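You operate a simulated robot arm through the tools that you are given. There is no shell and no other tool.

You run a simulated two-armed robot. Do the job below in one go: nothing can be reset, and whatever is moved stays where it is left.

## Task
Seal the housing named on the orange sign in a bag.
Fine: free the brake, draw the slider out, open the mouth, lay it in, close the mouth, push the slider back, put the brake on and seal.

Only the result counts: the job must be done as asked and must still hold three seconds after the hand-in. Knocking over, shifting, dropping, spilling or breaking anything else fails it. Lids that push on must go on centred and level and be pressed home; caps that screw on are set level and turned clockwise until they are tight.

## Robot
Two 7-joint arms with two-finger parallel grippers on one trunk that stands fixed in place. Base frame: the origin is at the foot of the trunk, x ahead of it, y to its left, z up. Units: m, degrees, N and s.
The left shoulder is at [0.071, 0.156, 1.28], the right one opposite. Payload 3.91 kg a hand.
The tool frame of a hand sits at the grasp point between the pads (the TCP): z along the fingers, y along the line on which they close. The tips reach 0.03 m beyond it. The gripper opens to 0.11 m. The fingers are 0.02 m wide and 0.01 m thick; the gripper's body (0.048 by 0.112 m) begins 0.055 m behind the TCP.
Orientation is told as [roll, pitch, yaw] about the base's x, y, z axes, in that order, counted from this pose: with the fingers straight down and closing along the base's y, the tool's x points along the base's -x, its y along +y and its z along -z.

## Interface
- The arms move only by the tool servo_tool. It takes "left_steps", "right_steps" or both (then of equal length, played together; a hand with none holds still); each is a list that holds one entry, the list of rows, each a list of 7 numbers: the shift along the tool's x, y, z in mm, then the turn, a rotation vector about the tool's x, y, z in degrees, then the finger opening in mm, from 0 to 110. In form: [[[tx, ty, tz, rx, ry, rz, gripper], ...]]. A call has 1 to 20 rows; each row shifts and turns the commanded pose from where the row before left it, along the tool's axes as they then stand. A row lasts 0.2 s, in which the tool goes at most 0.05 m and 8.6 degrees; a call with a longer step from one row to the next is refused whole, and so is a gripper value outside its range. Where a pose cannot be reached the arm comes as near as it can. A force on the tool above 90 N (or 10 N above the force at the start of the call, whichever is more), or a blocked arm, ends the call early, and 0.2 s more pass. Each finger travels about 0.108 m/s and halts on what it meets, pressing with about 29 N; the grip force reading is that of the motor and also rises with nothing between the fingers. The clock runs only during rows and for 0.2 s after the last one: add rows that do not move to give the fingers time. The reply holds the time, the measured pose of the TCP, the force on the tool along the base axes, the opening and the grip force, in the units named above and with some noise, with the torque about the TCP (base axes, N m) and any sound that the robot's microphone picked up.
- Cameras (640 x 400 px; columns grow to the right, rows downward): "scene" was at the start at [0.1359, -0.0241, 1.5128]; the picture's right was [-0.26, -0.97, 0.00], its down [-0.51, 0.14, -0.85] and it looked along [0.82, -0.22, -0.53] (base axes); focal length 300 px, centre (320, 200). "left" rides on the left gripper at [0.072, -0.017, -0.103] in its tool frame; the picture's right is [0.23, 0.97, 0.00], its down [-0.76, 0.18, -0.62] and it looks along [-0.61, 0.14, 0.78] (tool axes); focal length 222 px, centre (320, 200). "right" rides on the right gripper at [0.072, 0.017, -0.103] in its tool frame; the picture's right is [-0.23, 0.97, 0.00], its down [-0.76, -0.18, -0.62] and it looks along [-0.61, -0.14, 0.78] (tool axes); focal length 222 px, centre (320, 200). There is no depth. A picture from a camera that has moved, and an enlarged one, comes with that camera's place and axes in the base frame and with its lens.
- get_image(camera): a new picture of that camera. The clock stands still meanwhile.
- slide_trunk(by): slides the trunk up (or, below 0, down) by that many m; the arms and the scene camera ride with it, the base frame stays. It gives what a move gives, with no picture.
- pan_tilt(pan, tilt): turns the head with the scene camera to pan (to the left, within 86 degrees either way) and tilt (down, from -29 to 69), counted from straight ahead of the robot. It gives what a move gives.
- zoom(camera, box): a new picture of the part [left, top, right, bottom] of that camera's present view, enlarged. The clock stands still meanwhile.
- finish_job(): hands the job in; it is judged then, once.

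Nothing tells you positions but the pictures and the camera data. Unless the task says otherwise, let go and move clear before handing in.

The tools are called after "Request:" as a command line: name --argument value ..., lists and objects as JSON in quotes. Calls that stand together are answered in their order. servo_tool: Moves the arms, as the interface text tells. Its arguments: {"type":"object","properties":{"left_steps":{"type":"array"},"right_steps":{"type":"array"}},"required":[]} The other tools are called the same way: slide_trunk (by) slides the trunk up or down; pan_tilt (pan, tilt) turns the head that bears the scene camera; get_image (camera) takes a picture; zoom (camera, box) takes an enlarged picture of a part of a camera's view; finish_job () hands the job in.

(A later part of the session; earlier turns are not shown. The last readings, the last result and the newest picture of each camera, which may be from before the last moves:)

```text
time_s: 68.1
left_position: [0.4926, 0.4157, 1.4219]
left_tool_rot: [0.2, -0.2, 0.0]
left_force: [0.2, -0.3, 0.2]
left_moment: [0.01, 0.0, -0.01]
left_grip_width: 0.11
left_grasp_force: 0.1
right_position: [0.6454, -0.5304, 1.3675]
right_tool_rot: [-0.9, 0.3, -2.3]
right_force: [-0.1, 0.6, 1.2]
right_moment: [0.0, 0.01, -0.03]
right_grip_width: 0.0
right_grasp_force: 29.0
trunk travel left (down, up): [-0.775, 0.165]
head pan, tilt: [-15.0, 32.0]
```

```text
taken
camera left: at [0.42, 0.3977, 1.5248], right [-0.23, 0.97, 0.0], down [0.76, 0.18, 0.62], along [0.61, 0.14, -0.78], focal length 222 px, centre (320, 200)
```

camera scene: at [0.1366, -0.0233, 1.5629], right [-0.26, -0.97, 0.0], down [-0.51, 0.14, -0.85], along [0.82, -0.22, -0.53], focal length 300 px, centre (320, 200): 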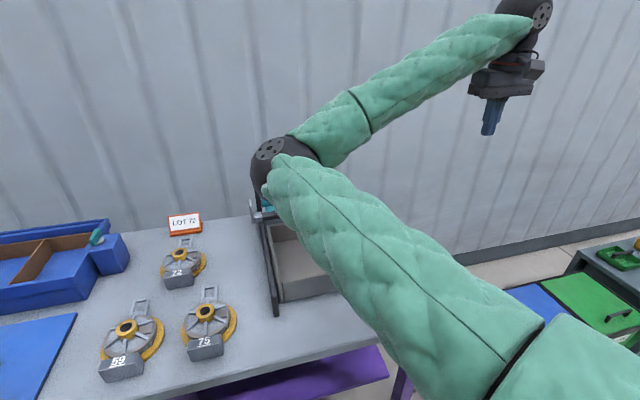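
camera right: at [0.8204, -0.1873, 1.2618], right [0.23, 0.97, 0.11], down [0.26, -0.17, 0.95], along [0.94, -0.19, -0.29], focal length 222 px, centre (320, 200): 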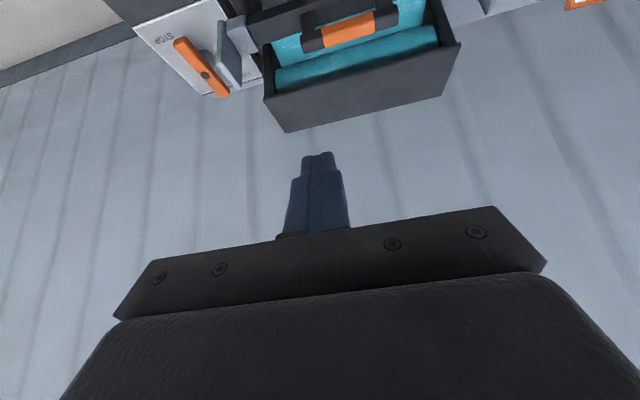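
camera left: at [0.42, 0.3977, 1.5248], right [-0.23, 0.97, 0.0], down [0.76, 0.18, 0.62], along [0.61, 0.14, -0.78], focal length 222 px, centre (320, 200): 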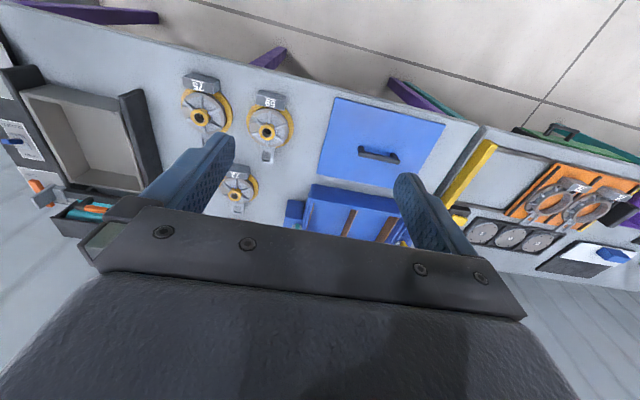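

The right elbow still sits over the middle and blocks the scene view. I'll swing the right hand out to the right so that the whole arm rotates away.

Request:
servo_tool --right_steps '[[[20, -17, -5, 0, 0, 2.5, 0], [21, -18, -5, 0, 0, 2.5, 0], [20, -19, -5, 0, 0, 2.5, 0], [19, -20, -5, 0, 0, 2.5, 0], [19, -21, -5, 0, 0, 2.5, 0], [18, -22, 0, 0, 0, 2.5, 0], [17, -23, 0, 0, 0, 2.5, 0], [16, -24, 0, 0, 0, 2.5, 0], [15, -25, 0, 0, 0, 2.5, 0], [14, -25, 0, 0, 0, 2.5, 0], [13, -26, 0, 0, 0, 2.5, 0], [12, -26, 0, 0, 0, 2.5, 0], [10, -27, 0, 0, 0, 2.5, 0], [9, -27, 0, 0, 0, 2.5, 0]]]'

Request:
get_image --camera "scene"

Request:
get_image --camera "right"

```text
time_s: 71.1
left_position: [0.4919, 0.4139, 1.4218]
left_tool_rot: [0.2, -0.1, 0.0]
left_force: [-0.4, -0.7, 0.0]
left_moment: [0.03, -0.02, 0.0]
left_grip_width: 0.1099
left_grasp_force: 0.1
right_position: [0.329, -0.7656, 1.3975]
right_tool_rot: [-0.6, -0.4, -37.2]
right_force: [0.0, -0.3, -0.7]
right_moment: [0.02, -0.02, 0.0]
right_grip_width: 0.0
right_grasp_force: 29.7
trunk travel left (down, up): [-0.775, 0.165]
head pan, tilt: [-15.0, 32.0]
```

```text
taken
camera scene: at [0.1349, -0.0249, 1.563], right [-0.26, -0.97, 0.0], down [-0.51, 0.14, -0.85], along [0.82, -0.22, -0.53], focal length 300 px, centre (320, 200)
```

scene: 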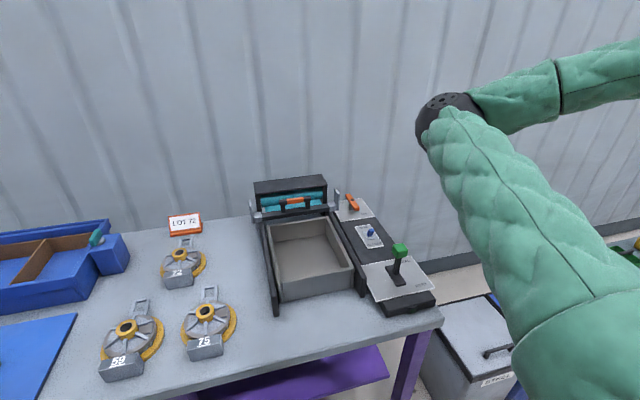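

```text
taken
camera right: at [0.2807, -0.7076, 1.501], right [0.77, 0.64, -0.01], down [0.5, -0.59, 0.63], along [0.4, -0.49, -0.78], focal length 222 px, centre (320, 200)
```

right: 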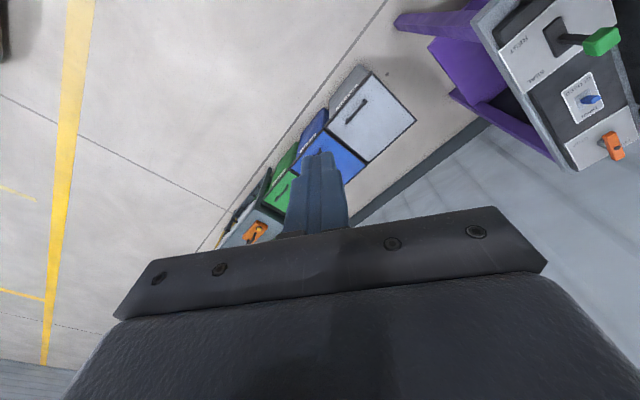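

The middle is clear now. I'll take close views of the slider, brake and tray.

Request:
zoom --camera "scene" --box '[240, 165, 390, 260]'

Request:
zoom --camera "scene" --box '[240, 190, 380, 320]'

Request:
zoom --camera "left" --box '[0, 60, 170, 230]'

Request:
zoom --camera "scene" --box '[150, 205, 240, 300]'

```text
4.21 times, centred on (315, 212) of scene
camera zoom: at [0.1349, -0.0249, 1.563], right [-0.26, -0.97, 0.0], down [-0.51, 0.14, -0.85], along [0.82, -0.22, -0.53], focal length 1263 px, centre (341, 147)
```

zoom: 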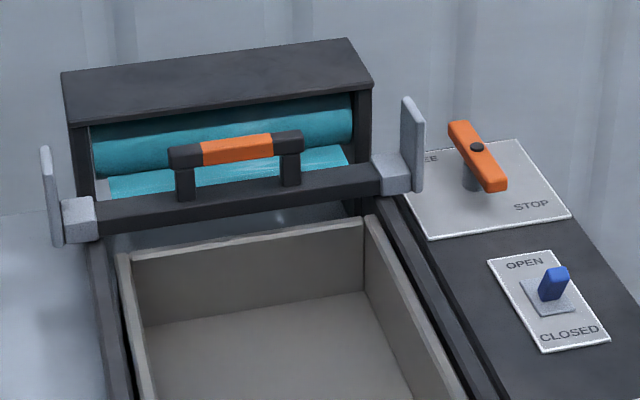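

```text
3.08 times, centred on (310, 255) of scene
camera zoom: at [0.1349, -0.0249, 1.563], right [-0.26, -0.97, 0.0], down [-0.51, 0.14, -0.85], along [0.82, -0.22, -0.53], focal length 923 px, centre (351, 31)
```

zoom: 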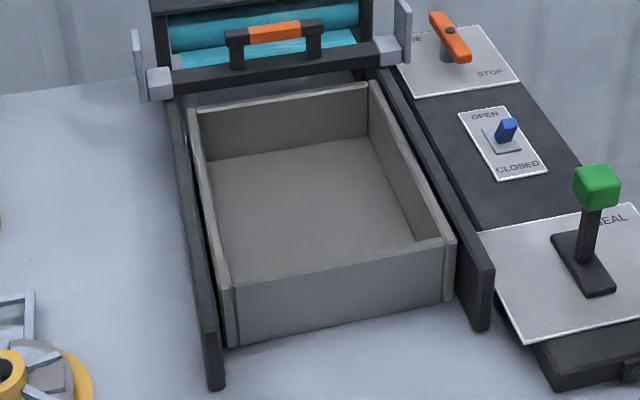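

```text
2.35 times, centred on (85, 145) of left
camera zoom: at [0.4181, 0.3963, 1.5258], right [-0.23, 0.97, 0.0], down [0.76, 0.18, 0.63], along [0.61, 0.15, -0.78], focal length 523 px, centre (873, 329)
```

zoom: 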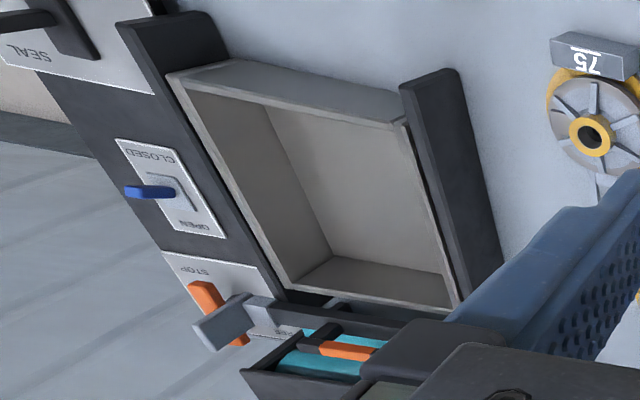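

```text
4.21 times, centred on (195, 252) of scene
camera zoom: at [0.1349, -0.0249, 1.563], right [-0.26, -0.97, 0.0], down [-0.51, 0.14, -0.85], along [0.82, -0.22, -0.53], focal length 1263 px, centre (846, -21)
```

zoom: 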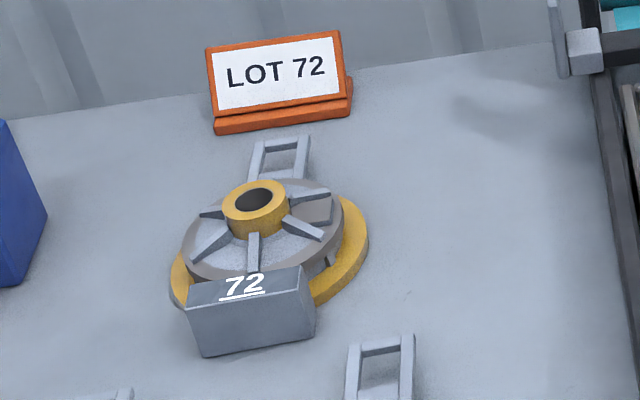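

Tray: x 0.72 to 0.99, y -0.07 to -0.27, rim z ≈ 0.93. Housing 72: hub at [0.949, 0.221], about 0.21 m long in x. The slider handle has a gap below its bar. I'll close the left fingers, tilt that hand forward and hover it near the handle.

Request:
servo_tool --left_steps '[[[0, 0, 0, 0, -7.5, 0, 70], [0, 0, 0, 0, -7.5, 0, 30], [0, 0, 0, 0, -7.5, 0, 0], [0, 0, 0, 0, -7.5, 0, 0], [0, 0, 0, 0, 0, 0, 0]]]'

Request:
servo_tool --left_steps '[[[-13, -29.4, 23, 0, 0, 0, 0], [-13, -29.4, 23, 0, 0, 0, 0], [-13, -29.4, 23, 0, 0, 0, 0], [-13, -29.4, 23, 0, 0, 0, 0], [-13, -29.4, 23, 0, 0, 0, 0], [-13, -29.4, 23, 0, 0, 0, 0], [-13, -29.4, 23, 0, 0, 0, 0], [-13, -29.4, 23, 0, 0, 0, 0], [-13, -29.4, 23, 0, 0, 0, 0], [-13, -29.4, 23, 0, 0, 0, 0], [-13, -29.4, 23, 0, 0, 0, 0], [-13, -29.4, 23, 0, 0, 0, 0], [-13, -29.4, 20, 0, 0, 0, 0], [-13, -29.4, 20, 0, 0, 0, 0], [0, 0, 0, 0, 0, 0, 0]]]'

Request:
get_image --camera "left"

Request:
get_image --camera "scene"

```text
time_s: 72.3
left_position: [0.4942, 0.4143, 1.4222]
left_tool_rot: [0.1, -30.3, -0.2]
left_force: [0.6, -0.3, 1.0]
left_moment: [0.03, 0.01, 0.02]
left_grip_width: 0.0
left_grasp_force: 29.4
right_position: [0.3286, -0.7647, 1.3983]
right_tool_rot: [-0.7, -0.4, -37.3]
right_force: [0.7, -0.8, 0.1]
right_moment: [0.04, -0.03, -0.01]
right_grip_width: 0.0
right_grasp_force: 29.4
trunk travel left (down, up): [-0.775, 0.165]
head pan, tilt: [-15.0, 32.0]
```

```text
time_s: 75.5
left_position: [0.7875, 0.0537, 1.2493]
left_tool_rot: [0.2, -30.1, 0.0]
left_force: [0.4, 0.2, -0.1]
left_moment: [0.03, -0.02, 0.03]
left_grip_width: 0.0
left_grasp_force: 29.2
left hand out of reach, approached as far as the arm can: row 13, 14
right_position: [0.331, -0.7646, 1.3992]
right_tool_rot: [-0.8, -0.4, -37.3]
right_force: [-0.1, 0.0, -0.5]
right_moment: [-0.02, 0.05, 0.0]
right_grip_width: 0.0002
right_grasp_force: 29.1
trunk travel left (down, up): [-0.775, 0.165]
head pan, tilt: [-15.0, 32.0]
```

```text
taken
camera left: at [0.6738, 0.0373, 1.3016], right [-0.2, 0.97, -0.11], down [0.35, 0.18, 0.92], along [0.92, 0.14, -0.37], focal length 222 px, centre (320, 200)
```

left: 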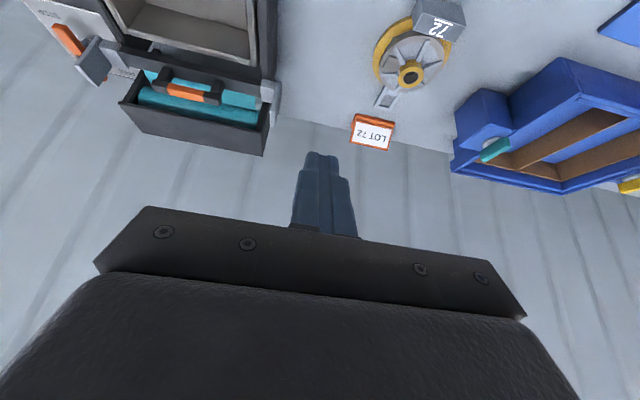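

```text
taken
camera scene: at [0.1376, -0.0239, 1.5627], right [-0.26, -0.97, 0.0], down [-0.51, 0.14, -0.85], along [0.82, -0.22, -0.53], focal length 300 px, centre (320, 200)
```

scene: 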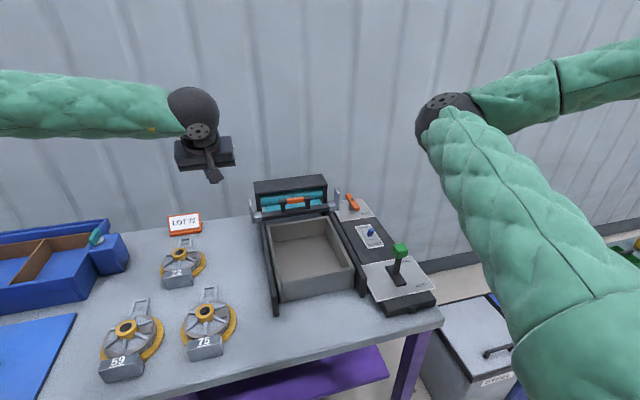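

The left wrist hit a limit because its forearm comes in from the side. Turning the hand about 25° to the right, in line with the arm, should free it.

Request:
servo_tool --left_steps '[[[0, 0, 0, 2.5, 0, 4.33, 0], [0, 0, 0, 2.5, 0, 4.33, 0], [0, 0, 0, 2.5, 0, 4.33, 0], [0, 0, 0, 2.5, 0, 4.33, 0], [0, 0, 0, 2.5, 0, 4.33, 0], [0, 0, 0, 0, 0, 0, 0]]]'

Request:
servo_tool --left_steps '[[[0, -20, 10, 0, 0, 0, 0], [0, -20, 10, 0, 0, 0, 0], [0, -20, 10, 0, 0, 0, 0], [0, -20, 10, 0, 0, 0, 0], [0, 0, 0, 0, 0, 0, 0]]]'

Request:
get_image --camera "scene"

```text
time_s: 76.9
left_position: [0.7871, 0.0543, 1.25]
left_tool_rot: [0.1, -30.0, -25.0]
left_force: [-0.1, 1.0, -0.7]
left_moment: [-0.04, 0.01, 0.0]
left_grip_width: 0.0
left_grasp_force: 29.0
right_position: [0.3289, -0.7642, 1.399]
right_tool_rot: [-0.9, -0.4, -37.3]
right_force: [0.3, -0.3, -0.3]
right_moment: [0.0, 0.01, 0.03]
right_grip_width: 0.0
right_grasp_force: 28.9
trunk travel left (down, up): [-0.775, 0.165]
head pan, tilt: [-15.0, 32.0]
```

```text
time_s: 78.1
left_position: [0.7571, 0.013, 1.2246]
left_tool_rot: [0.2, -30.0, -25.1]
left_force: [0.4, 0.3, 0.3]
left_moment: [0.04, -0.01, 0.0]
left_grip_width: 0.0001
left_grasp_force: 28.9
left hand out of reach, approached as far as the arm can: row 2, 3, 4
right_position: [0.3292, -0.7642, 1.3976]
right_tool_rot: [-0.8, -0.5, -37.3]
right_force: [-0.5, 0.3, -0.8]
right_moment: [-0.02, 0.01, 0.04]
right_grip_width: 0.0
right_grasp_force: 29.0
trunk travel left (down, up): [-0.775, 0.165]
head pan, tilt: [-15.0, 32.0]
```

```text
taken
camera scene: at [0.1364, -0.0237, 1.5629], right [-0.26, -0.97, 0.0], down [-0.51, 0.14, -0.85], along [0.82, -0.22, -0.53], focal length 300 px, centre (320, 200)
```

scene: 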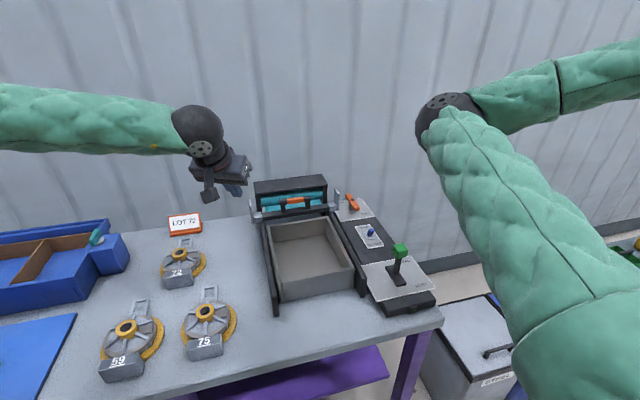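

It's still limited sideways. I'll test whether moving forward, which straightens the arm, works better.

Request:
servo_tool --left_steps '[[[-18.5, 3, 20.3, 0, 0, 0, 0], [-18.5, 3, 20.3, 0, 0, 0, 0], [-18.5, 3, 20.3, 0, 0, 0, 0], [-18.5, 3, 20.3, 0, 0, 0, 0], [0, 0, 0, 0, 0, 0, 0]]]'

Request:
get_image --camera "scene"

Request:
get_image --camera "left"

```text
time_s: 79.3
left_position: [0.8242, 0.0463, 1.211]
left_tool_rot: [0.2, -30.1, -25.2]
left_force: [0.7, 0.2, -0.3]
left_moment: [0.01, 0.01, -0.01]
left_grip_width: 0.0
left_grasp_force: 28.8
left hand out of reach, approached as far as the arm can: row 1, 2, 3, 4
right_position: [0.3282, -0.7648, 1.3992]
right_tool_rot: [-0.6, -0.4, -37.2]
right_force: [0.1, -0.6, 0.1]
right_moment: [0.02, 0.0, -0.02]
right_grip_width: 0.0
right_grasp_force: 29.1
trunk travel left (down, up): [-0.775, 0.165]
head pan, tilt: [-15.0, 32.0]
```

```text
taken
camera scene: at [0.1357, -0.0241, 1.563], right [-0.26, -0.97, 0.0], down [-0.51, 0.14, -0.85], along [0.82, -0.22, -0.53], focal length 300 px, centre (320, 200)
```

scene: 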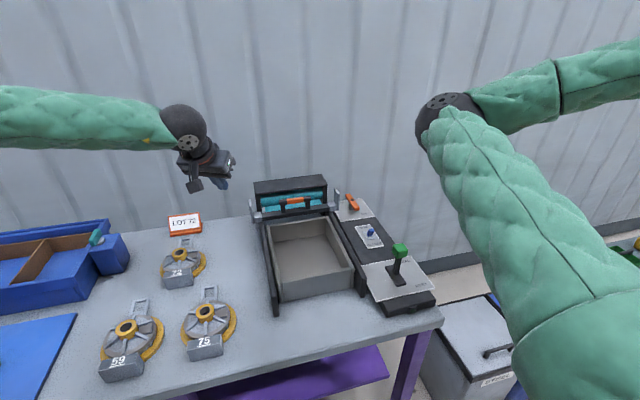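

```text
taken
camera left: at [0.7126, 0.0781, 1.2646], right [0.23, 0.97, -0.11], down [0.39, 0.01, 0.92], along [0.89, -0.26, -0.37], focal length 222 px, centre (320, 200)
```

left: 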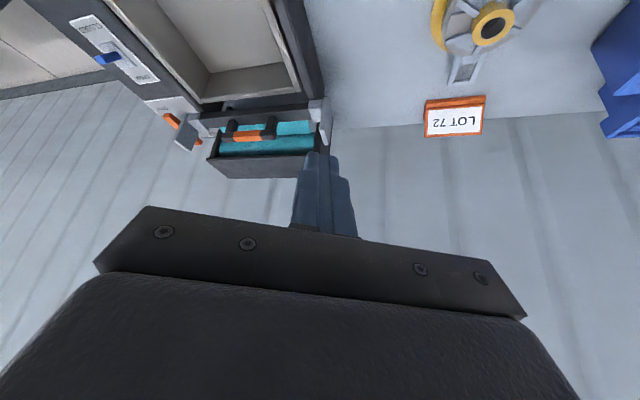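

The left shoulder also seems to be at a limit. I'll turn the head to see how the left arm is configured.

Request:
pan_tilt --pan 45 --tilt 25

Request:
get_image --camera "scene"

Request:
pan_tilt --pan 75 --tilt 35

Request:
get_image --camera "scene"

```text
time_s: 80.6
left_position: [0.8254, 0.046, 1.2106]
left_tool_rot: [0.2, -30.0, -25.1]
left_force: [0.0, 0.2, 0.6]
left_moment: [-0.03, -0.02, -0.03]
left_grip_width: 0.0001
left_grasp_force: 28.5
right_position: [0.3281, -0.7651, 1.4005]
right_tool_rot: [-0.8, -0.3, -37.3]
right_force: [0.1, 1.0, 0.6]
right_moment: [0.0, 0.0, 0.0]
right_grip_width: 0.0
right_grasp_force: 29.6
trunk travel left (down, up): [-0.775, 0.165]
head pan, tilt: [45.0, 25.0]
```

```text
taken
camera scene: at [0.1149, 0.0644, 1.5741], right [0.71, -0.71, 0.0], down [-0.3, -0.3, -0.91], along [0.64, 0.64, -0.42], focal length 300 px, centre (320, 200)
```

scene: 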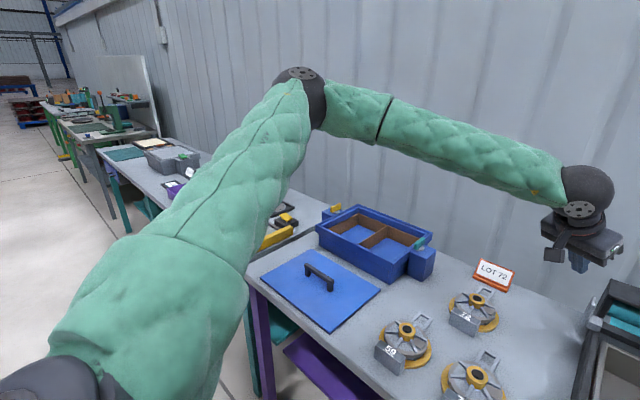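

```text
time_s: 81.6
left_position: [0.8254, 0.0453, 1.2114]
left_tool_rot: [0.1, -30.0, -25.1]
left_force: [0.1, 0.4, -1.0]
left_moment: [0.01, 0.0, -0.04]
left_grip_width: 0.0
left_grasp_force: 28.9
right_position: [0.328, -0.7643, 1.3981]
right_tool_rot: [-0.8, -0.4, -37.3]
right_force: [-0.4, -0.7, 0.2]
right_moment: [0.04, -0.02, -0.01]
right_grip_width: 0.0003
right_grasp_force: 28.7
trunk travel left (down, up): [-0.775, 0.165]
head pan, tilt: [75.0, 35.0]
```

```text
taken
camera scene: at [0.0725, 0.0843, 1.5584], right [0.97, -0.26, 0.0], down [-0.15, -0.55, -0.82], along [0.21, 0.79, -0.57], focal length 300 px, centre (320, 200)
```

scene: 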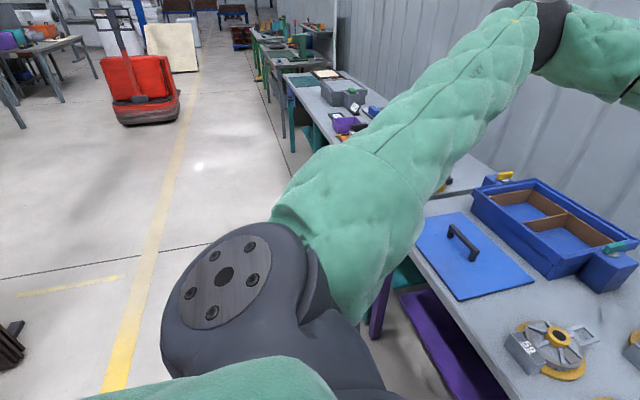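

The left elbow is high and out to the side. To find which joint limits it, I'll turn the hand further right and see whether that is accepted.

Request:
servo_tool --left_steps '[[[0, 0, 0, 2.5, 0, 4.33, 0], [0, 0, 0, 2.5, 0, 4.33, 0], [0, 0, 0, 2.5, 0, 4.33, 0], [0, 0, 0, 2.5, 0, 4.33, 0]]]'

Request:
servo_tool --left_steps '[[[0, -10, 0, 0, 0, 0, 0], [0, -10, 0, 0, 0, 0, 0]]]'

Request:
servo_tool --left_steps '[[[0, 0, 10, 0, 0, 0, 0], [0, 0, 10, 0, 0, 0, 0]]]'

Request:
servo_tool --left_steps '[[[-10, 0, 0, 0, 0, 0, 0], [-10, 0, 0, 0, 0, 0, 0]]]'

```text
time_s: 82.6
left_position: [0.825, 0.0443, 1.2118]
left_tool_rot: [0.3, -30.0, -45.1]
left_force: [1.2, -0.4, 0.1]
left_moment: [0.02, 0.04, 0.01]
left_grip_width: 0.0002
left_grasp_force: 28.9
right_position: [0.328, -0.7657, 1.3986]
right_tool_rot: [-0.8, -0.4, -37.3]
right_force: [-0.5, 0.0, -0.7]
right_moment: [0.0, 0.0, 0.02]
right_grip_width: 0.0
right_grasp_force: 29.0
trunk travel left (down, up): [-0.775, 0.165]
head pan, tilt: [75.0, 35.0]
```

```text
time_s: 83.2
left_position: [0.8103, 0.0318, 1.2112]
left_tool_rot: [0.2, -29.9, -45.0]
left_force: [0.0, 0.0, -0.4]
left_moment: [0.02, -0.02, -0.03]
left_grip_width: 0.0
left_grasp_force: 28.8
right_position: [0.3281, -0.7642, 1.3987]
right_tool_rot: [-0.9, -0.5, -37.3]
right_force: [0.1, 0.2, 0.1]
right_moment: [0.02, 0.02, 0.04]
right_grip_width: 0.0
right_grasp_force: 29.4
trunk travel left (down, up): [-0.775, 0.165]
head pan, tilt: [75.0, 35.0]
```

```text
time_s: 83.8
left_position: [0.8152, 0.0286, 1.1945]
left_tool_rot: [0.2, -29.9, -45.2]
left_force: [-0.6, 0.6, 0.0]
left_moment: [0.01, -0.01, 0.05]
left_grip_width: 0.0001
left_grasp_force: 28.8
left hand out of reach, approached as far as the arm can: row 2
right_position: [0.3283, -0.7635, 1.3987]
right_tool_rot: [-0.8, -0.5, -37.3]
right_force: [-1.0, 0.3, -0.7]
right_moment: [-0.03, -0.01, 0.03]
right_grip_width: 0.0
right_grasp_force: 28.7
trunk travel left (down, up): [-0.775, 0.165]
head pan, tilt: [75.0, 35.0]
```

```text
time_s: 84.4
left_position: [0.8204, 0.0272, 1.2086]
left_tool_rot: [0.2, -30.0, -45.1]
left_force: [-0.6, 0.0, 1.2]
left_moment: [0.0, -0.02, 0.0]
left_grip_width: 0.0
left_grasp_force: 28.9
left hand out of reach, approached as far as the arm can: row 1, 2
right_position: [0.3288, -0.7648, 1.3987]
right_tool_rot: [-0.8, -0.4, -37.3]
right_force: [-0.2, 0.2, 0.1]
right_moment: [0.04, 0.0, -0.02]
right_grip_width: 0.0
right_grasp_force: 28.5
trunk travel left (down, up): [-0.775, 0.165]
head pan, tilt: [75.0, 35.0]
```

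The joint limits come from how the arms got wound up earlier. I'll unwind the right one by rotating the whole arm rigidly about its shoulder, to the right and back, then up, then down to the front, which should bring the elbow outward. First leg: to the right and back.

Request:
servo_tool --right_steps '[[[10, -17, 0, 0, 0, 1.7, 0], [18.9, -33, 0, 0, 0, 3.3, 0], [18.9, -33, 0, 0, 0, 3.3, 0], [18.9, -33, 0, 0, 0, 3.3, 0], [18.9, -33, 0, 0, 0, 3.3, 0], [18.9, -33, 0, 0, 0, 3.3, 0], [18.9, -33, 0, 0, 0, 3.3, 0], [18.9, -33, 0, 0, 0, 3.3, 0]]]'

Request:
pan_tilt --pan -75 --tilt 20

Request:
get_image --camera "scene"

```text
time_s: 86.2
left_position: [0.8191, 0.0273, 1.2107]
left_tool_rot: [0.3, -30.1, -45.1]
left_force: [-0.3, 0.5, 0.2]
left_moment: [0.02, 0.0, 0.03]
left_grip_width: 0.0001
left_grasp_force: 29.0
right_position: [0.0481, -0.8258, 1.4008]
right_tool_rot: [-0.4, -0.7, -62.2]
right_force: [0.1, -0.3, -0.7]
right_moment: [-0.03, -0.01, 0.02]
right_grip_width: 0.0001
right_grasp_force: 28.8
trunk travel left (down, up): [-0.775, 0.165]
head pan, tilt: [75.0, 35.0]
```

```text
time_s: 88.5
left_position: [0.8199, 0.0274, 1.2105]
left_tool_rot: [0.1, -30.0, -45.1]
left_force: [-0.4, 0.8, -0.3]
left_moment: [0.0, 0.03, -0.02]
left_grip_width: 0.0001
left_grasp_force: 29.3
right_position: [0.0511, -0.825, 1.4006]
right_tool_rot: [-0.5, -0.7, -62.1]
right_force: [-0.2, -1.2, -0.1]
right_moment: [0.01, -0.01, -0.02]
right_grip_width: 0.0002
right_grasp_force: 29.3
trunk travel left (down, up): [-0.775, 0.165]
head pan, tilt: [-75.0, 20.0]
```

```text
taken
camera scene: at [0.0737, -0.0908, 1.5822], right [-0.97, -0.26, 0.0], down [-0.09, 0.33, -0.94], along [0.24, -0.91, -0.34], focal length 300 px, centre (320, 200)
```

scene: 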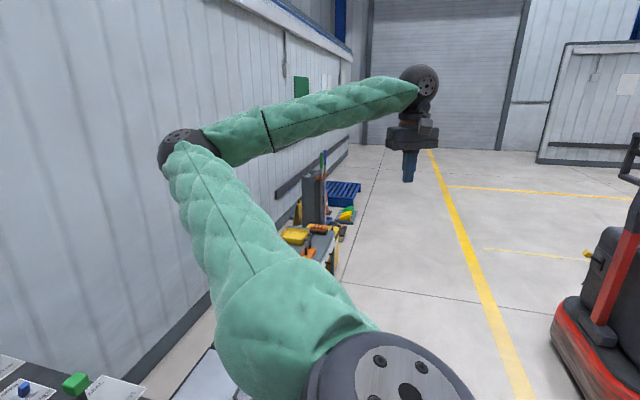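

It's moving freely, elbow in front and hand to the right. I'll continue this leg backward.

Request:
servo_tool --right_steps '[[[10, -17, 0, 0, 0, 1.7, 0], [18.9, -33, 0, 0, 0, 3.3, 0], [18.9, -33, 0, 0, 0, 3.3, 0], [18.9, -33, 0, 0, 0, 3.3, 0], [18.9, -33, 0, 0, 0, 3.3, 0], [18.9, -33, 0, 0, 0, 3.3, 0], [18.9, -33, 0, 0, 0, 3.3, 0], [18.9, -33, 0, 0, 0, 3.3, 0], [18.9, -33, 0, 0, 0, 3.3, 0], [18.9, -33, 0, 0, 0, 3.3, 0], [0, 0, 0, 0, 0, 0, 0]]]'

Request:
get_image --camera "scene"

```text
time_s: 90.9
left_position: [0.8213, 0.0273, 1.2075]
left_tool_rot: [0.0, -30.0, -45.0]
left_force: [0.9, -0.1, 0.0]
left_moment: [0.02, 0.01, 0.02]
left_grip_width: 0.0
left_grasp_force: 28.8
right_position: [-0.2924, -0.7277, 1.3976]
right_tool_rot: [-0.1, -0.8, -93.5]
right_force: [0.1, 0.2, 0.9]
right_moment: [0.01, 0.0, 0.0]
right_grip_width: 0.0002
right_grasp_force: 28.6
trunk travel left (down, up): [-0.775, 0.165]
head pan, tilt: [-75.0, 20.0]
```

```text
taken
camera scene: at [0.0749, -0.0906, 1.5821], right [-0.97, -0.26, 0.0], down [-0.09, 0.33, -0.94], along [0.24, -0.91, -0.34], focal length 300 px, centre (320, 200)
```

scene: 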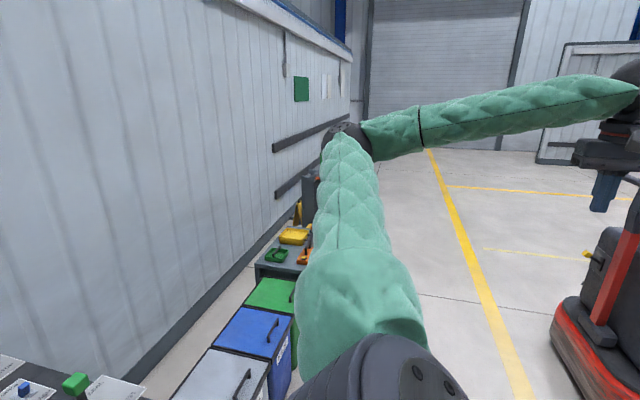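

The arm is now at the back right. Second leg: raise it.

Request:
servo_tool --right_steps '[[[1.8, 1, -20, 0.85, -1.5, 0, 0], [3.6, 2, -41.4, 1.69, -3.06, 0, 0], [3.6, 2, -41.4, 1.69, -3.06, 0, 0], [3.6, 2, -41.4, 1.69, -3.06, 0, 0], [3.6, 2, -41.4, 1.69, -3.06, 0, 0], [3.6, 2, -41.4, 1.69, -3.06, 0, 0], [3.6, 2, -41.4, 1.69, -3.06, 0, 0], [3.6, 2, -41.4, 1.69, -3.06, 0, 0], [3.6, 2, -41.4, 1.69, -3.06, 0, 0], [3.6, 2, -41.4, 1.69, -3.06, 0, 0], [0, 0, 0, 0, 0, 0, 0]]]'

Request:
get_image --camera "scene"

```text
time_s: 93.3
left_position: [0.8204, 0.0264, 1.2093]
left_tool_rot: [0.3, -30.0, -45.1]
left_force: [-0.7, -0.1, 0.6]
left_moment: [0.01, 0.01, 0.01]
left_grip_width: 0.0
left_grasp_force: 29.2
right_position: [-0.2214, -0.6089, 1.7609]
right_tool_rot: [-17.7, -29.4, -88.9]
right_force: [-0.2, -0.3, -0.4]
right_moment: [0.05, -0.01, 0.02]
right_grip_width: 0.0
right_grasp_force: 29.2
trunk travel left (down, up): [-0.775, 0.165]
head pan, tilt: [-75.0, 20.0]
```

```text
taken
camera scene: at [0.0729, -0.0923, 1.5821], right [-0.97, -0.26, 0.0], down [-0.09, 0.33, -0.94], along [0.24, -0.91, -0.34], focal length 300 px, centre (320, 200)
```

scene: 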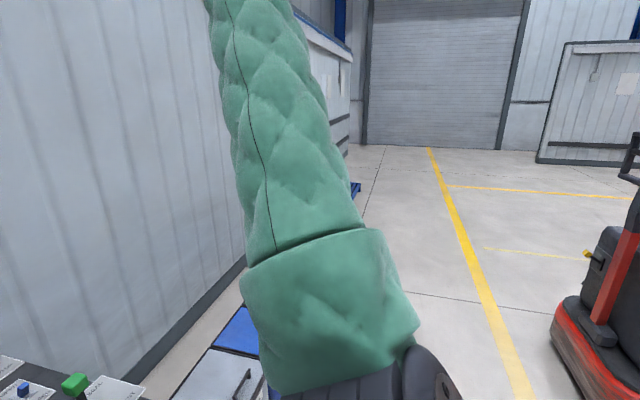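

Rising smoothly. I'll continue to nearly vertical.

Request:
servo_tool --right_steps '[[[1.8, 1, -20, 0.85, -1.5, 0, 0], [3.6, 2, -41.4, 1.69, -3.06, 0, 0], [3.6, 2, -41.4, 1.69, -3.06, 0, 0], [3.6, 2, -41.4, 1.69, -3.06, 0, 0], [3.6, 2, -41.4, 1.69, -3.06, 0, 0], [3.6, 2, -41.4, 1.69, -3.06, 0, 0], [3.6, 2, -41.4, 1.69, -3.06, 0, 0], [3.6, 2, -41.4, 1.69, -3.06, 0, 0], [3.6, 2, -41.4, 1.69, -3.06, 0, 0], [3.6, 2, -41.4, 1.69, -3.06, 0, 0], [0, 0, 0, 0, 0, 0, 0]]]'

Request:
get_image --camera "scene"

```text
time_s: 95.7
left_position: [0.8197, 0.0266, 1.2096]
left_tool_rot: [0.3, -29.9, -45.0]
left_force: [-0.2, -0.4, 0.3]
left_moment: [0.0, 0.0, 0.0]
left_grip_width: 0.0001
left_grasp_force: 28.8
right_position: [-0.0492, -0.3391, 1.9852]
right_tool_rot: [-48.6, -53.9, -67.7]
right_force: [0.7, -0.2, -0.1]
right_moment: [0.02, 0.02, 0.01]
right_grip_width: 0.0
right_grasp_force: 29.4
trunk travel left (down, up): [-0.775, 0.165]
head pan, tilt: [-75.0, 20.0]
```

```text
taken
camera scene: at [0.0728, -0.0917, 1.5822], right [-0.97, -0.26, 0.0], down [-0.09, 0.33, -0.94], along [0.24, -0.91, -0.34], focal length 300 px, centre (320, 200)
```

scene: 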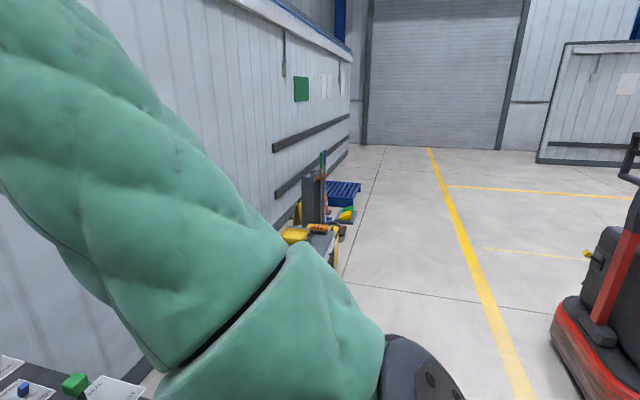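

Nearly vertical. Third leg: bring it down to the front.

Request:
servo_tool --right_steps '[[[-10, 18, -4, 0.27, -0.2, -1.7, 0], [-19.6, 36.5, -7.6, 0.54, -0.43, -3.43, 0], [-19.6, 36.5, -7.6, 0.54, -0.43, -3.43, 0], [-19.6, 36.5, -7.6, 0.54, -0.43, -3.43, 0], [-19.6, 36.5, -7.6, 0.54, -0.43, -3.43, 0], [-19.6, 36.5, -7.6, 0.54, -0.43, -3.43, 0], [-19.6, 36.5, -7.6, 0.54, -0.43, -3.43, 0], [-19.6, 36.5, -7.6, 0.54, -0.43, -3.43, 0], [-19.6, 36.5, -7.6, 0.54, -0.43, -3.43, 0], [-19.6, 36.5, -7.6, 0.54, -0.43, -3.43, 0], [0, 0, 0, 0, 0, 0, 0]]]'

Request:
pan_tilt --pan -40 --tilt 20

Request:
get_image --camera "scene"

```text
time_s: 98.1
left_position: [0.8197, 0.0284, 1.2097]
left_tool_rot: [0.2, -30.1, -45.1]
left_force: [-0.5, 0.5, 0.3]
left_moment: [0.02, -0.02, -0.01]
left_grip_width: 0.0002
left_grasp_force: 28.8
right_position: [0.3177, -0.4549, 1.9136]
right_tool_rot: [-71.5, -27.3, -41.7]
right_force: [-0.6, 0.2, 0.9]
right_moment: [0.01, -0.04, -0.01]
right_grip_width: 0.0002
right_grasp_force: 29.3
trunk travel left (down, up): [-0.775, 0.165]
head pan, tilt: [-75.0, 20.0]
```

```text
time_s: 99.2
left_position: [0.822, 0.0292, 1.2087]
left_tool_rot: [0.2, -30.0, -45.1]
left_force: [-0.2, 0.1, 0.3]
left_moment: [0.02, -0.01, 0.0]
left_grip_width: 0.0
left_grasp_force: 29.4
right_position: [0.3198, -0.4551, 1.9141]
right_tool_rot: [-71.6, -27.3, -41.8]
right_force: [-0.1, -0.4, -0.4]
right_moment: [0.05, 0.01, 0.0]
right_grip_width: 0.0
right_grasp_force: 29.4
trunk travel left (down, up): [-0.775, 0.165]
head pan, tilt: [-40.0, 20.0]
```

```text
taken
camera scene: at [0.1212, -0.0605, 1.5821], right [-0.64, -0.77, 0.0], down [-0.26, 0.22, -0.94], along [0.72, -0.6, -0.34], focal length 300 px, centre (320, 200)
```

scene: 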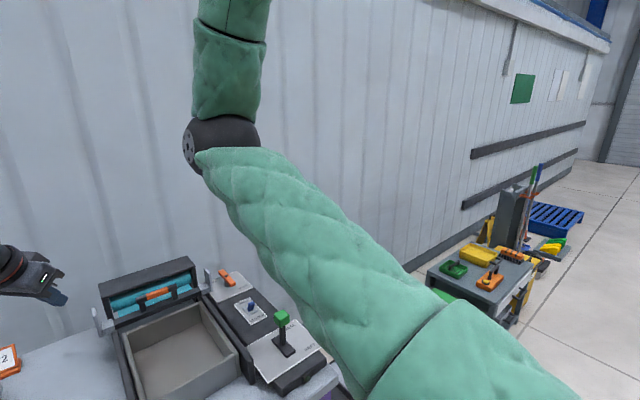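

The elbow is now in front and the hand is high. From here I'll lower the hand while turning it to point down, so the elbow settles low and outward.

Request:
servo_tool --right_steps '[[[4.3, 29.3, 5.9, -4.27, -0.17, -2.93, 0], [2.9, 29, 8, -4.27, -0.17, -2.93, 0], [1.4, 28.4, 10, -4.27, -0.17, -2.93, 0], [0, 27.6, 12, -4.27, -0.17, -2.93, 0], [-1.2, 26.7, 14, -4.27, -0.17, -2.93, 0], [-2.7, 25.4, 16.2, -4.27, -0.17, -2.93, 0], [-4, 23.8, 17.9, -4.27, -0.17, -2.93, 0], [-5.1, 22.2, 19.7, -4.27, -0.17, -2.93, 0], [-6.2, 20.3, 21.4, -4.27, -0.17, -2.93, 0]]]'

Request:
get_image --camera "scene"

```text
time_s: 101.2
left_position: [0.8208, 0.0273, 1.2092]
left_tool_rot: [0.2, -30.1, -45.1]
left_force: [0.4, -1.5, -0.2]
left_moment: [0.02, -0.02, 0.01]
left_grip_width: 0.0002
left_grasp_force: 28.9
right_position: [0.41, -0.4893, 1.659]
right_tool_rot: [-37.4, -7.0, -24.9]
right_force: [1.1, -0.4, -0.8]
right_moment: [0.01, 0.01, 0.01]
right_grip_width: 0.0003
right_grasp_force: 29.1
trunk travel left (down, up): [-0.775, 0.165]
head pan, tilt: [-40.0, 20.0]
```

```text
taken
camera scene: at [0.1215, -0.0609, 1.5821], right [-0.64, -0.77, 0.0], down [-0.26, 0.22, -0.94], along [0.72, -0.6, -0.34], focal length 300 px, centre (320, 200)
```

scene: 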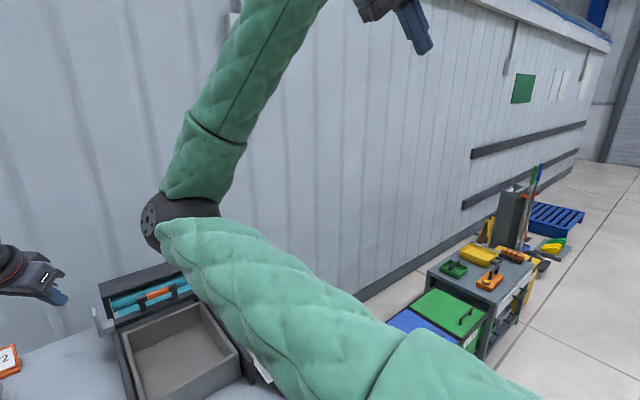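

The right elbow has come only partly round. The left arm is the one that must carry the housing, so I'll park the right arm out to the side again and work on the left arm's reach.

Request:
servo_tool --right_steps '[[[5, -11, 8, 0.2, 1.0, 1.4, 0], [9.6, -22.4, 15.6, 0.43, 2.1, 2.76, 0], [9.6, -22.4, 15.6, 0.43, 2.1, 2.76, 0], [9.6, -22.4, 15.6, 0.43, 2.1, 2.76, 0], [9.6, -22.4, 15.6, 0.43, 2.1, 2.76, 0], [9.6, -22.4, 15.6, 0.43, 2.1, 2.76, 0], [9.6, -22.4, 15.6, 0.43, 2.1, 2.76, 0], [9.6, -22.4, 15.6, 0.43, 2.1, 2.76, 0], [9.6, -22.4, 15.6, 0.43, 2.1, 2.76, 0], [9.6, -22.4, 15.6, 0.43, 2.1, 2.76, 0], [9.6, -22.4, 15.6, 0.43, 2.1, 2.76, 0], [9.6, -22.4, 15.6, 0.43, 2.1, 2.76, 0], [0, 0, 0, 0, 0, 0, 0]]]'

Request:
pan_tilt --pan 0 --tilt 25

Request:
get_image --camera "scene"

```text
time_s: 104.0
left_position: [0.8213, 0.0276, 1.2088]
left_tool_rot: [0.1, -30.0, -45.1]
left_force: [-0.7, -0.2, 0.6]
left_moment: [-0.01, 0.02, 0.01]
left_grip_width: 0.0001
left_grasp_force: 29.2
right_position: [0.1176, -0.6373, 1.6614]
right_tool_rot: [-37.5, -7.2, -65.1]
right_force: [-0.3, 1.1, -0.3]
right_moment: [0.0, -0.01, 0.01]
right_grip_width: 0.0
right_grasp_force: 29.2
trunk travel left (down, up): [-0.775, 0.165]
head pan, tilt: [-40.0, 20.0]
```

```text
time_s: 105.0
left_position: [0.8199, 0.027, 1.2101]
left_tool_rot: [0.1, -30.0, -45.1]
left_force: [-0.3, 0.4, 0.7]
left_moment: [-0.01, 0.01, 0.02]
left_grip_width: 0.0
left_grasp_force: 28.9
right_position: [0.1166, -0.638, 1.6599]
right_tool_rot: [-37.4, -7.1, -65.1]
right_force: [0.1, 0.2, -0.4]
right_moment: [0.01, 0.01, 0.0]
right_grip_width: 0.0
right_grasp_force: 29.2
trunk travel left (down, up): [-0.775, 0.165]
head pan, tilt: [0.0, 25.0]
```

```text
taken
camera scene: at [0.1418, -0.0008, 1.5741], right [0.0, -1.0, 0.0], down [-0.42, 0.0, -0.91], along [0.91, 0.0, -0.42], focal length 300 px, centre (320, 200)
```

scene: 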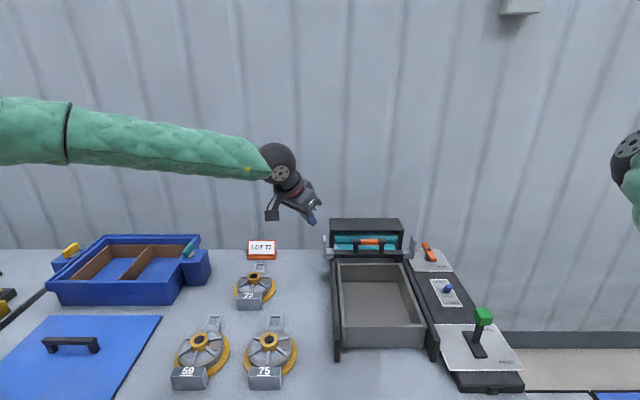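

The view is good. I'll bring the left hand level and over housing 72 to see whether it reaches there.

Request:
servo_tool --left_steps '[[[13, 17, 0, -1.31, 3.16, -4.88, 30], [12, 18, 0, -1.31, 3.16, -4.88, 60], [10, 18, 1, -1.31, 3.16, -4.88, 90], [8, 19, 2, -1.31, 3.16, -4.88, 110], [6, 20, 3, -1.31, 3.16, -4.88, 110], [3, 20, 4, -1.31, 3.16, -4.88, 110], [1, 21, 5, -1.31, 3.16, -4.88, 110], [-1, 21, 6, -1.31, 3.16, -4.88, 110], [-3, 21, 6, -1.31, 3.16, -4.88, 110]]]'

Request:
get_image --camera "scene"

Request:
get_image --camera "left"

```text
time_s: 107.0
left_position: [0.8593, 0.2081, 1.1558]
left_tool_rot: [0.2, 0.1, 0.1]
left_force: [0.4, 0.6, 0.4]
left_moment: [0.01, -0.01, -0.03]
left_grip_width: 0.1101
left_grasp_force: 0.1
right_position: [0.1188, -0.6363, 1.6598]
right_tool_rot: [-37.5, -7.2, -65.1]
right_force: [0.3, 0.8, -0.3]
right_moment: [0.0, 0.0, -0.01]
right_grip_width: 0.0
right_grasp_force: 29.0
trunk travel left (down, up): [-0.775, 0.165]
head pan, tilt: [0.0, 25.0]
```

```text
taken
camera scene: at [0.1424, -0.0002, 1.574], right [0.0, -1.0, 0.0], down [-0.42, 0.0, -0.91], along [0.91, 0.0, -0.42], focal length 300 px, centre (320, 200)
```

scene: 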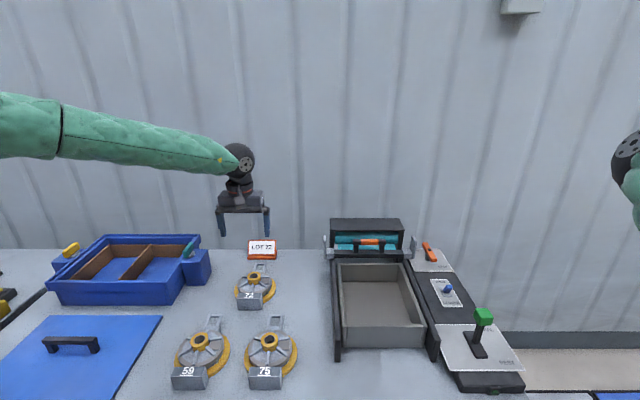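

```text
taken
camera left: at [0.7859, 0.1897, 1.259], right [-0.23, 0.97, 0.0], down [0.76, 0.18, 0.62], along [0.61, 0.15, -0.78], focal length 222 px, centre (320, 200)
```

left: 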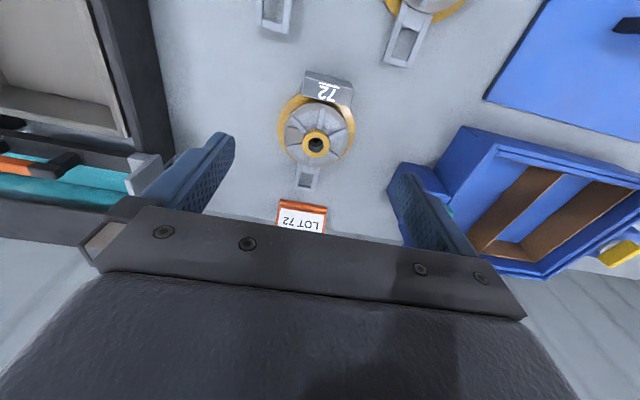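

The hand is level there. Now I'll test how far it can cross toward the tray with the hand level.

Request:
servo_tool --left_steps '[[[2, -28, 0, 0, 0, 0, 110], [2, -28, 0, 0, 0, 0, 110], [2, -28, 0, 0, 0, 0, 110], [2, -28, 0, 0, 0, 0, 110], [2, -28, 0, 0, 0, 0, 110], [2, -28, 0, 0, 0, 0, 110], [2, -28, 0, 0, 0, 0, 110], [0, 0, 0, 0, 0, 0, 110]]]'

Request:
get_image --camera "scene"

```text
time_s: 108.8
left_position: [0.7718, 0.104, 1.1894]
left_tool_rot: [0.0, -0.2, 0.1]
left_force: [1.4, 0.3, -0.6]
left_moment: [-0.03, 0.01, 0.03]
left_grip_width: 0.1101
left_grasp_force: 0.0
left hand out of reach, approached as far as the arm can: row 1, 2, 3, 4, 5, 6, 7
right_position: [0.1167, -0.6374, 1.6602]
right_tool_rot: [-37.4, -7.1, -65.2]
right_force: [-0.8, 0.6, 0.6]
right_moment: [0.0, -0.01, 0.01]
right_grip_width: 0.0
right_grasp_force: 28.8
trunk travel left (down, up): [-0.775, 0.165]
head pan, tilt: [0.0, 25.0]
```

```text
taken
camera scene: at [0.1418, -0.0005, 1.574], right [0.0, -1.0, 0.0], down [-0.42, 0.0, -0.91], along [0.91, 0.0, -0.42], focal length 300 px, centre (320, 200)
```

scene: 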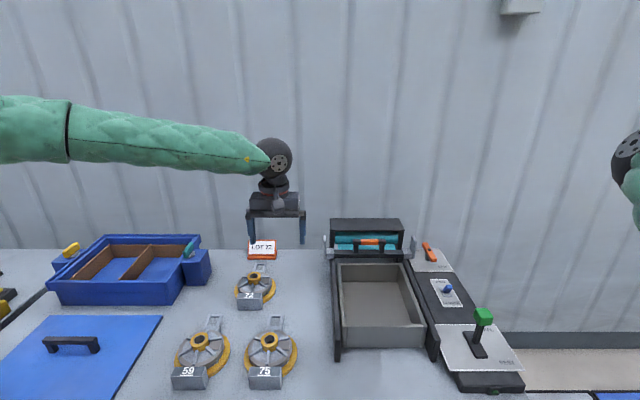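

The left arm is limited going across. To see whether its posture differs from the start, I'll put its hand back at the start pose relative to the shoulder and compare with the first picture.

Request:
servo_tool --left_steps '[[[20, 10, -25, 0, 0, 0, 110], [20, 10, -25, 0, 0, 0, 110], [20, 10, -25, 0, 0, 0, 110], [20, 11, -25, 0, 0, 0, 110], [19, 11, -24, 0, 0, 0, 110], [0, 0, 0, 0, 0, 0, 110]]]'

Request:
pan_tilt --pan -15.1 --tilt 32.1

Request:
get_image --camera "scene"

```text
time_s: 110.2
left_position: [0.6749, 0.1583, 1.312]
left_tool_rot: [0.1, 0.0, 0.0]
left_force: [0.7, -1.0, -0.1]
left_moment: [0.0, 0.02, -0.03]
left_grip_width: 0.11
left_grasp_force: 0.0
right_position: [0.1191, -0.6387, 1.6605]
right_tool_rot: [-37.5, -7.2, -65.0]
right_force: [0.9, 0.9, 0.4]
right_moment: [0.01, 0.03, -0.02]
right_grip_width: 0.0
right_grasp_force: 29.0
trunk travel left (down, up): [-0.775, 0.165]
head pan, tilt: [0.0, 25.0]
```

```text
time_s: 111.0
left_position: [0.6733, 0.1581, 1.3132]
left_tool_rot: [0.2, -0.1, 0.0]
left_force: [-0.4, 0.1, -0.3]
left_moment: [0.02, 0.02, 0.0]
left_grip_width: 0.1098
left_grasp_force: 0.1
right_position: [0.1163, -0.6382, 1.6594]
right_tool_rot: [-37.3, -7.1, -65.1]
right_force: [0.6, -0.2, -0.1]
right_moment: [0.02, 0.0, 0.0]
right_grip_width: 0.0
right_grasp_force: 29.0
trunk travel left (down, up): [-0.775, 0.165]
head pan, tilt: [-15.1, 32.1]
```

```text
taken
camera scene: at [0.1357, -0.0239, 1.5628], right [-0.26, -0.97, 0.0], down [-0.51, 0.14, -0.85], along [0.82, -0.22, -0.53], focal length 300 px, centre (320, 200)
```

scene: 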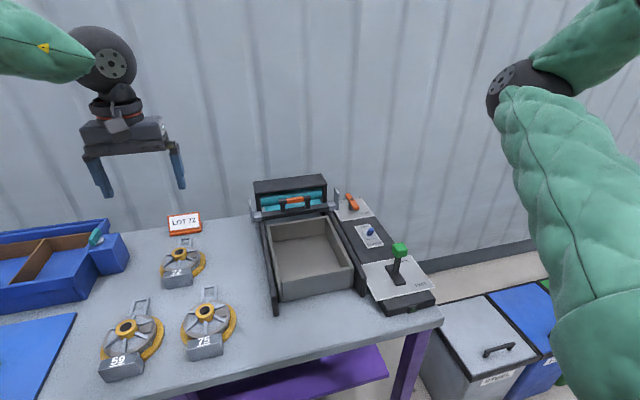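

The comparison shows the left elbow sits about 50° higher than at the start. With the trunk raised the arm would slope downward, which may relieve the limit. I'll try that.

Request:
slide_trunk --by 0.16

Request:
servo_tool --left_steps '[[[-10, -5, 20, 0, 0, 0, 110], [-10, -5, 35, 0, 0, 0, 110], [-10, -5, 35, 0, 0, 0, 110], [-10, -5, 35, 0, 0, 0, 110], [-10, -5, 35, 0, 0, 0, 110], [-10, -5, 35, 0, 0, 0, 110], [-10, -5, 35, 0, 0, 0, 110], [-10, -5, 35, 0, 0, 0, 110], [-10, -5, 35, 0, 0, 0, 110], [0, 0, 0, 0, 0, 0, 110]]]'

Request:
servo_tool --left_steps '[[[0, -25, 0, 0, 0, 0, 110], [0, -25, 0, 0, 0, 0, 110], [0, -25, 0, 0, 0, 0, 110], [0, -25, 0, 0, 0, 0, 110], [0, -25, 0, 0, 0, 0, 110], [0, -25, 0, 0, 0, 0, 110], [0, 0, 0, 0, 0, 0, 110]]]'

Request:
get_image --camera "scene"

```text
time_s: 112.8
left_position: [0.6724, 0.1572, 1.4714]
left_tool_rot: [0.2, -0.1, 0.0]
left_force: [-0.8, -0.3, 0.2]
left_moment: [0.01, 0.01, -0.02]
left_grip_width: 0.1097
left_grasp_force: 0.0
right_position: [0.1177, -0.6384, 1.8211]
right_tool_rot: [-37.4, -7.0, -65.0]
right_force: [-0.3, 0.3, -0.3]
right_moment: [0.01, 0.01, 0.01]
right_grip_width: 0.0001
right_grasp_force: 28.7
trunk travel left (down, up): [-0.935, 0.005]
head pan, tilt: [-15.1, 32.1]
```

```text
time_s: 115.0
left_position: [0.7373, 0.156, 1.1999]
left_tool_rot: [0.1, -0.1, 0.1]
left_force: [0.0, -0.2, -0.2]
left_moment: [0.03, 0.01, 0.0]
left_grip_width: 0.1099
left_grasp_force: 0.1
left hand out of reach, approached as far as the arm can: row 7, 8, 9
right_position: [0.1173, -0.6389, 1.8204]
right_tool_rot: [-37.4, -7.1, -65.1]
right_force: [0.3, 0.1, 0.0]
right_moment: [0.02, -0.02, 0.02]
right_grip_width: 0.0002
right_grasp_force: 28.6
trunk travel left (down, up): [-0.935, 0.005]
head pan, tilt: [-15.1, 32.1]
```

```text
time_s: 116.6
left_position: [0.691, 0.0982, 1.2548]
left_tool_rot: [0.1, 0.0, 0.0]
left_force: [0.0, 0.6, 0.2]
left_moment: [-0.02, 0.0, 0.01]
left_grip_width: 0.11
left_grasp_force: 0.0
left hand out of reach, approached as far as the arm can: row 1, 2, 3, 4, 5, 6
right_position: [0.1162, -0.639, 1.8202]
right_tool_rot: [-37.3, -7.1, -65.2]
right_force: [0.4, -0.8, -0.6]
right_moment: [0.0, -0.01, 0.0]
right_grip_width: 0.0
right_grasp_force: 29.0
trunk travel left (down, up): [-0.935, 0.005]
head pan, tilt: [-15.1, 32.1]
```

```text
taken
camera scene: at [0.1362, -0.0239, 1.7228], right [-0.26, -0.97, 0.0], down [-0.51, 0.14, -0.85], along [0.82, -0.22, -0.53], focal length 300 px, centre (320, 200)
```

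scene: 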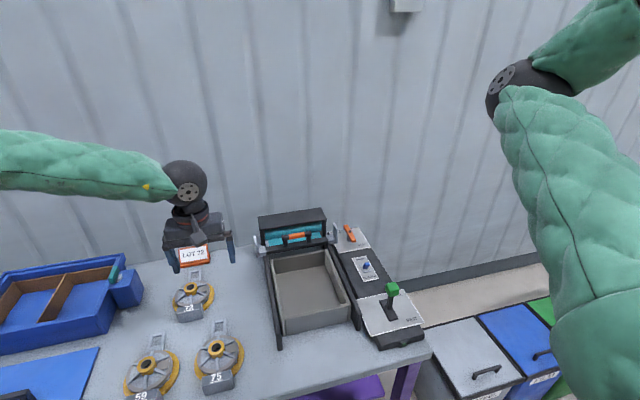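

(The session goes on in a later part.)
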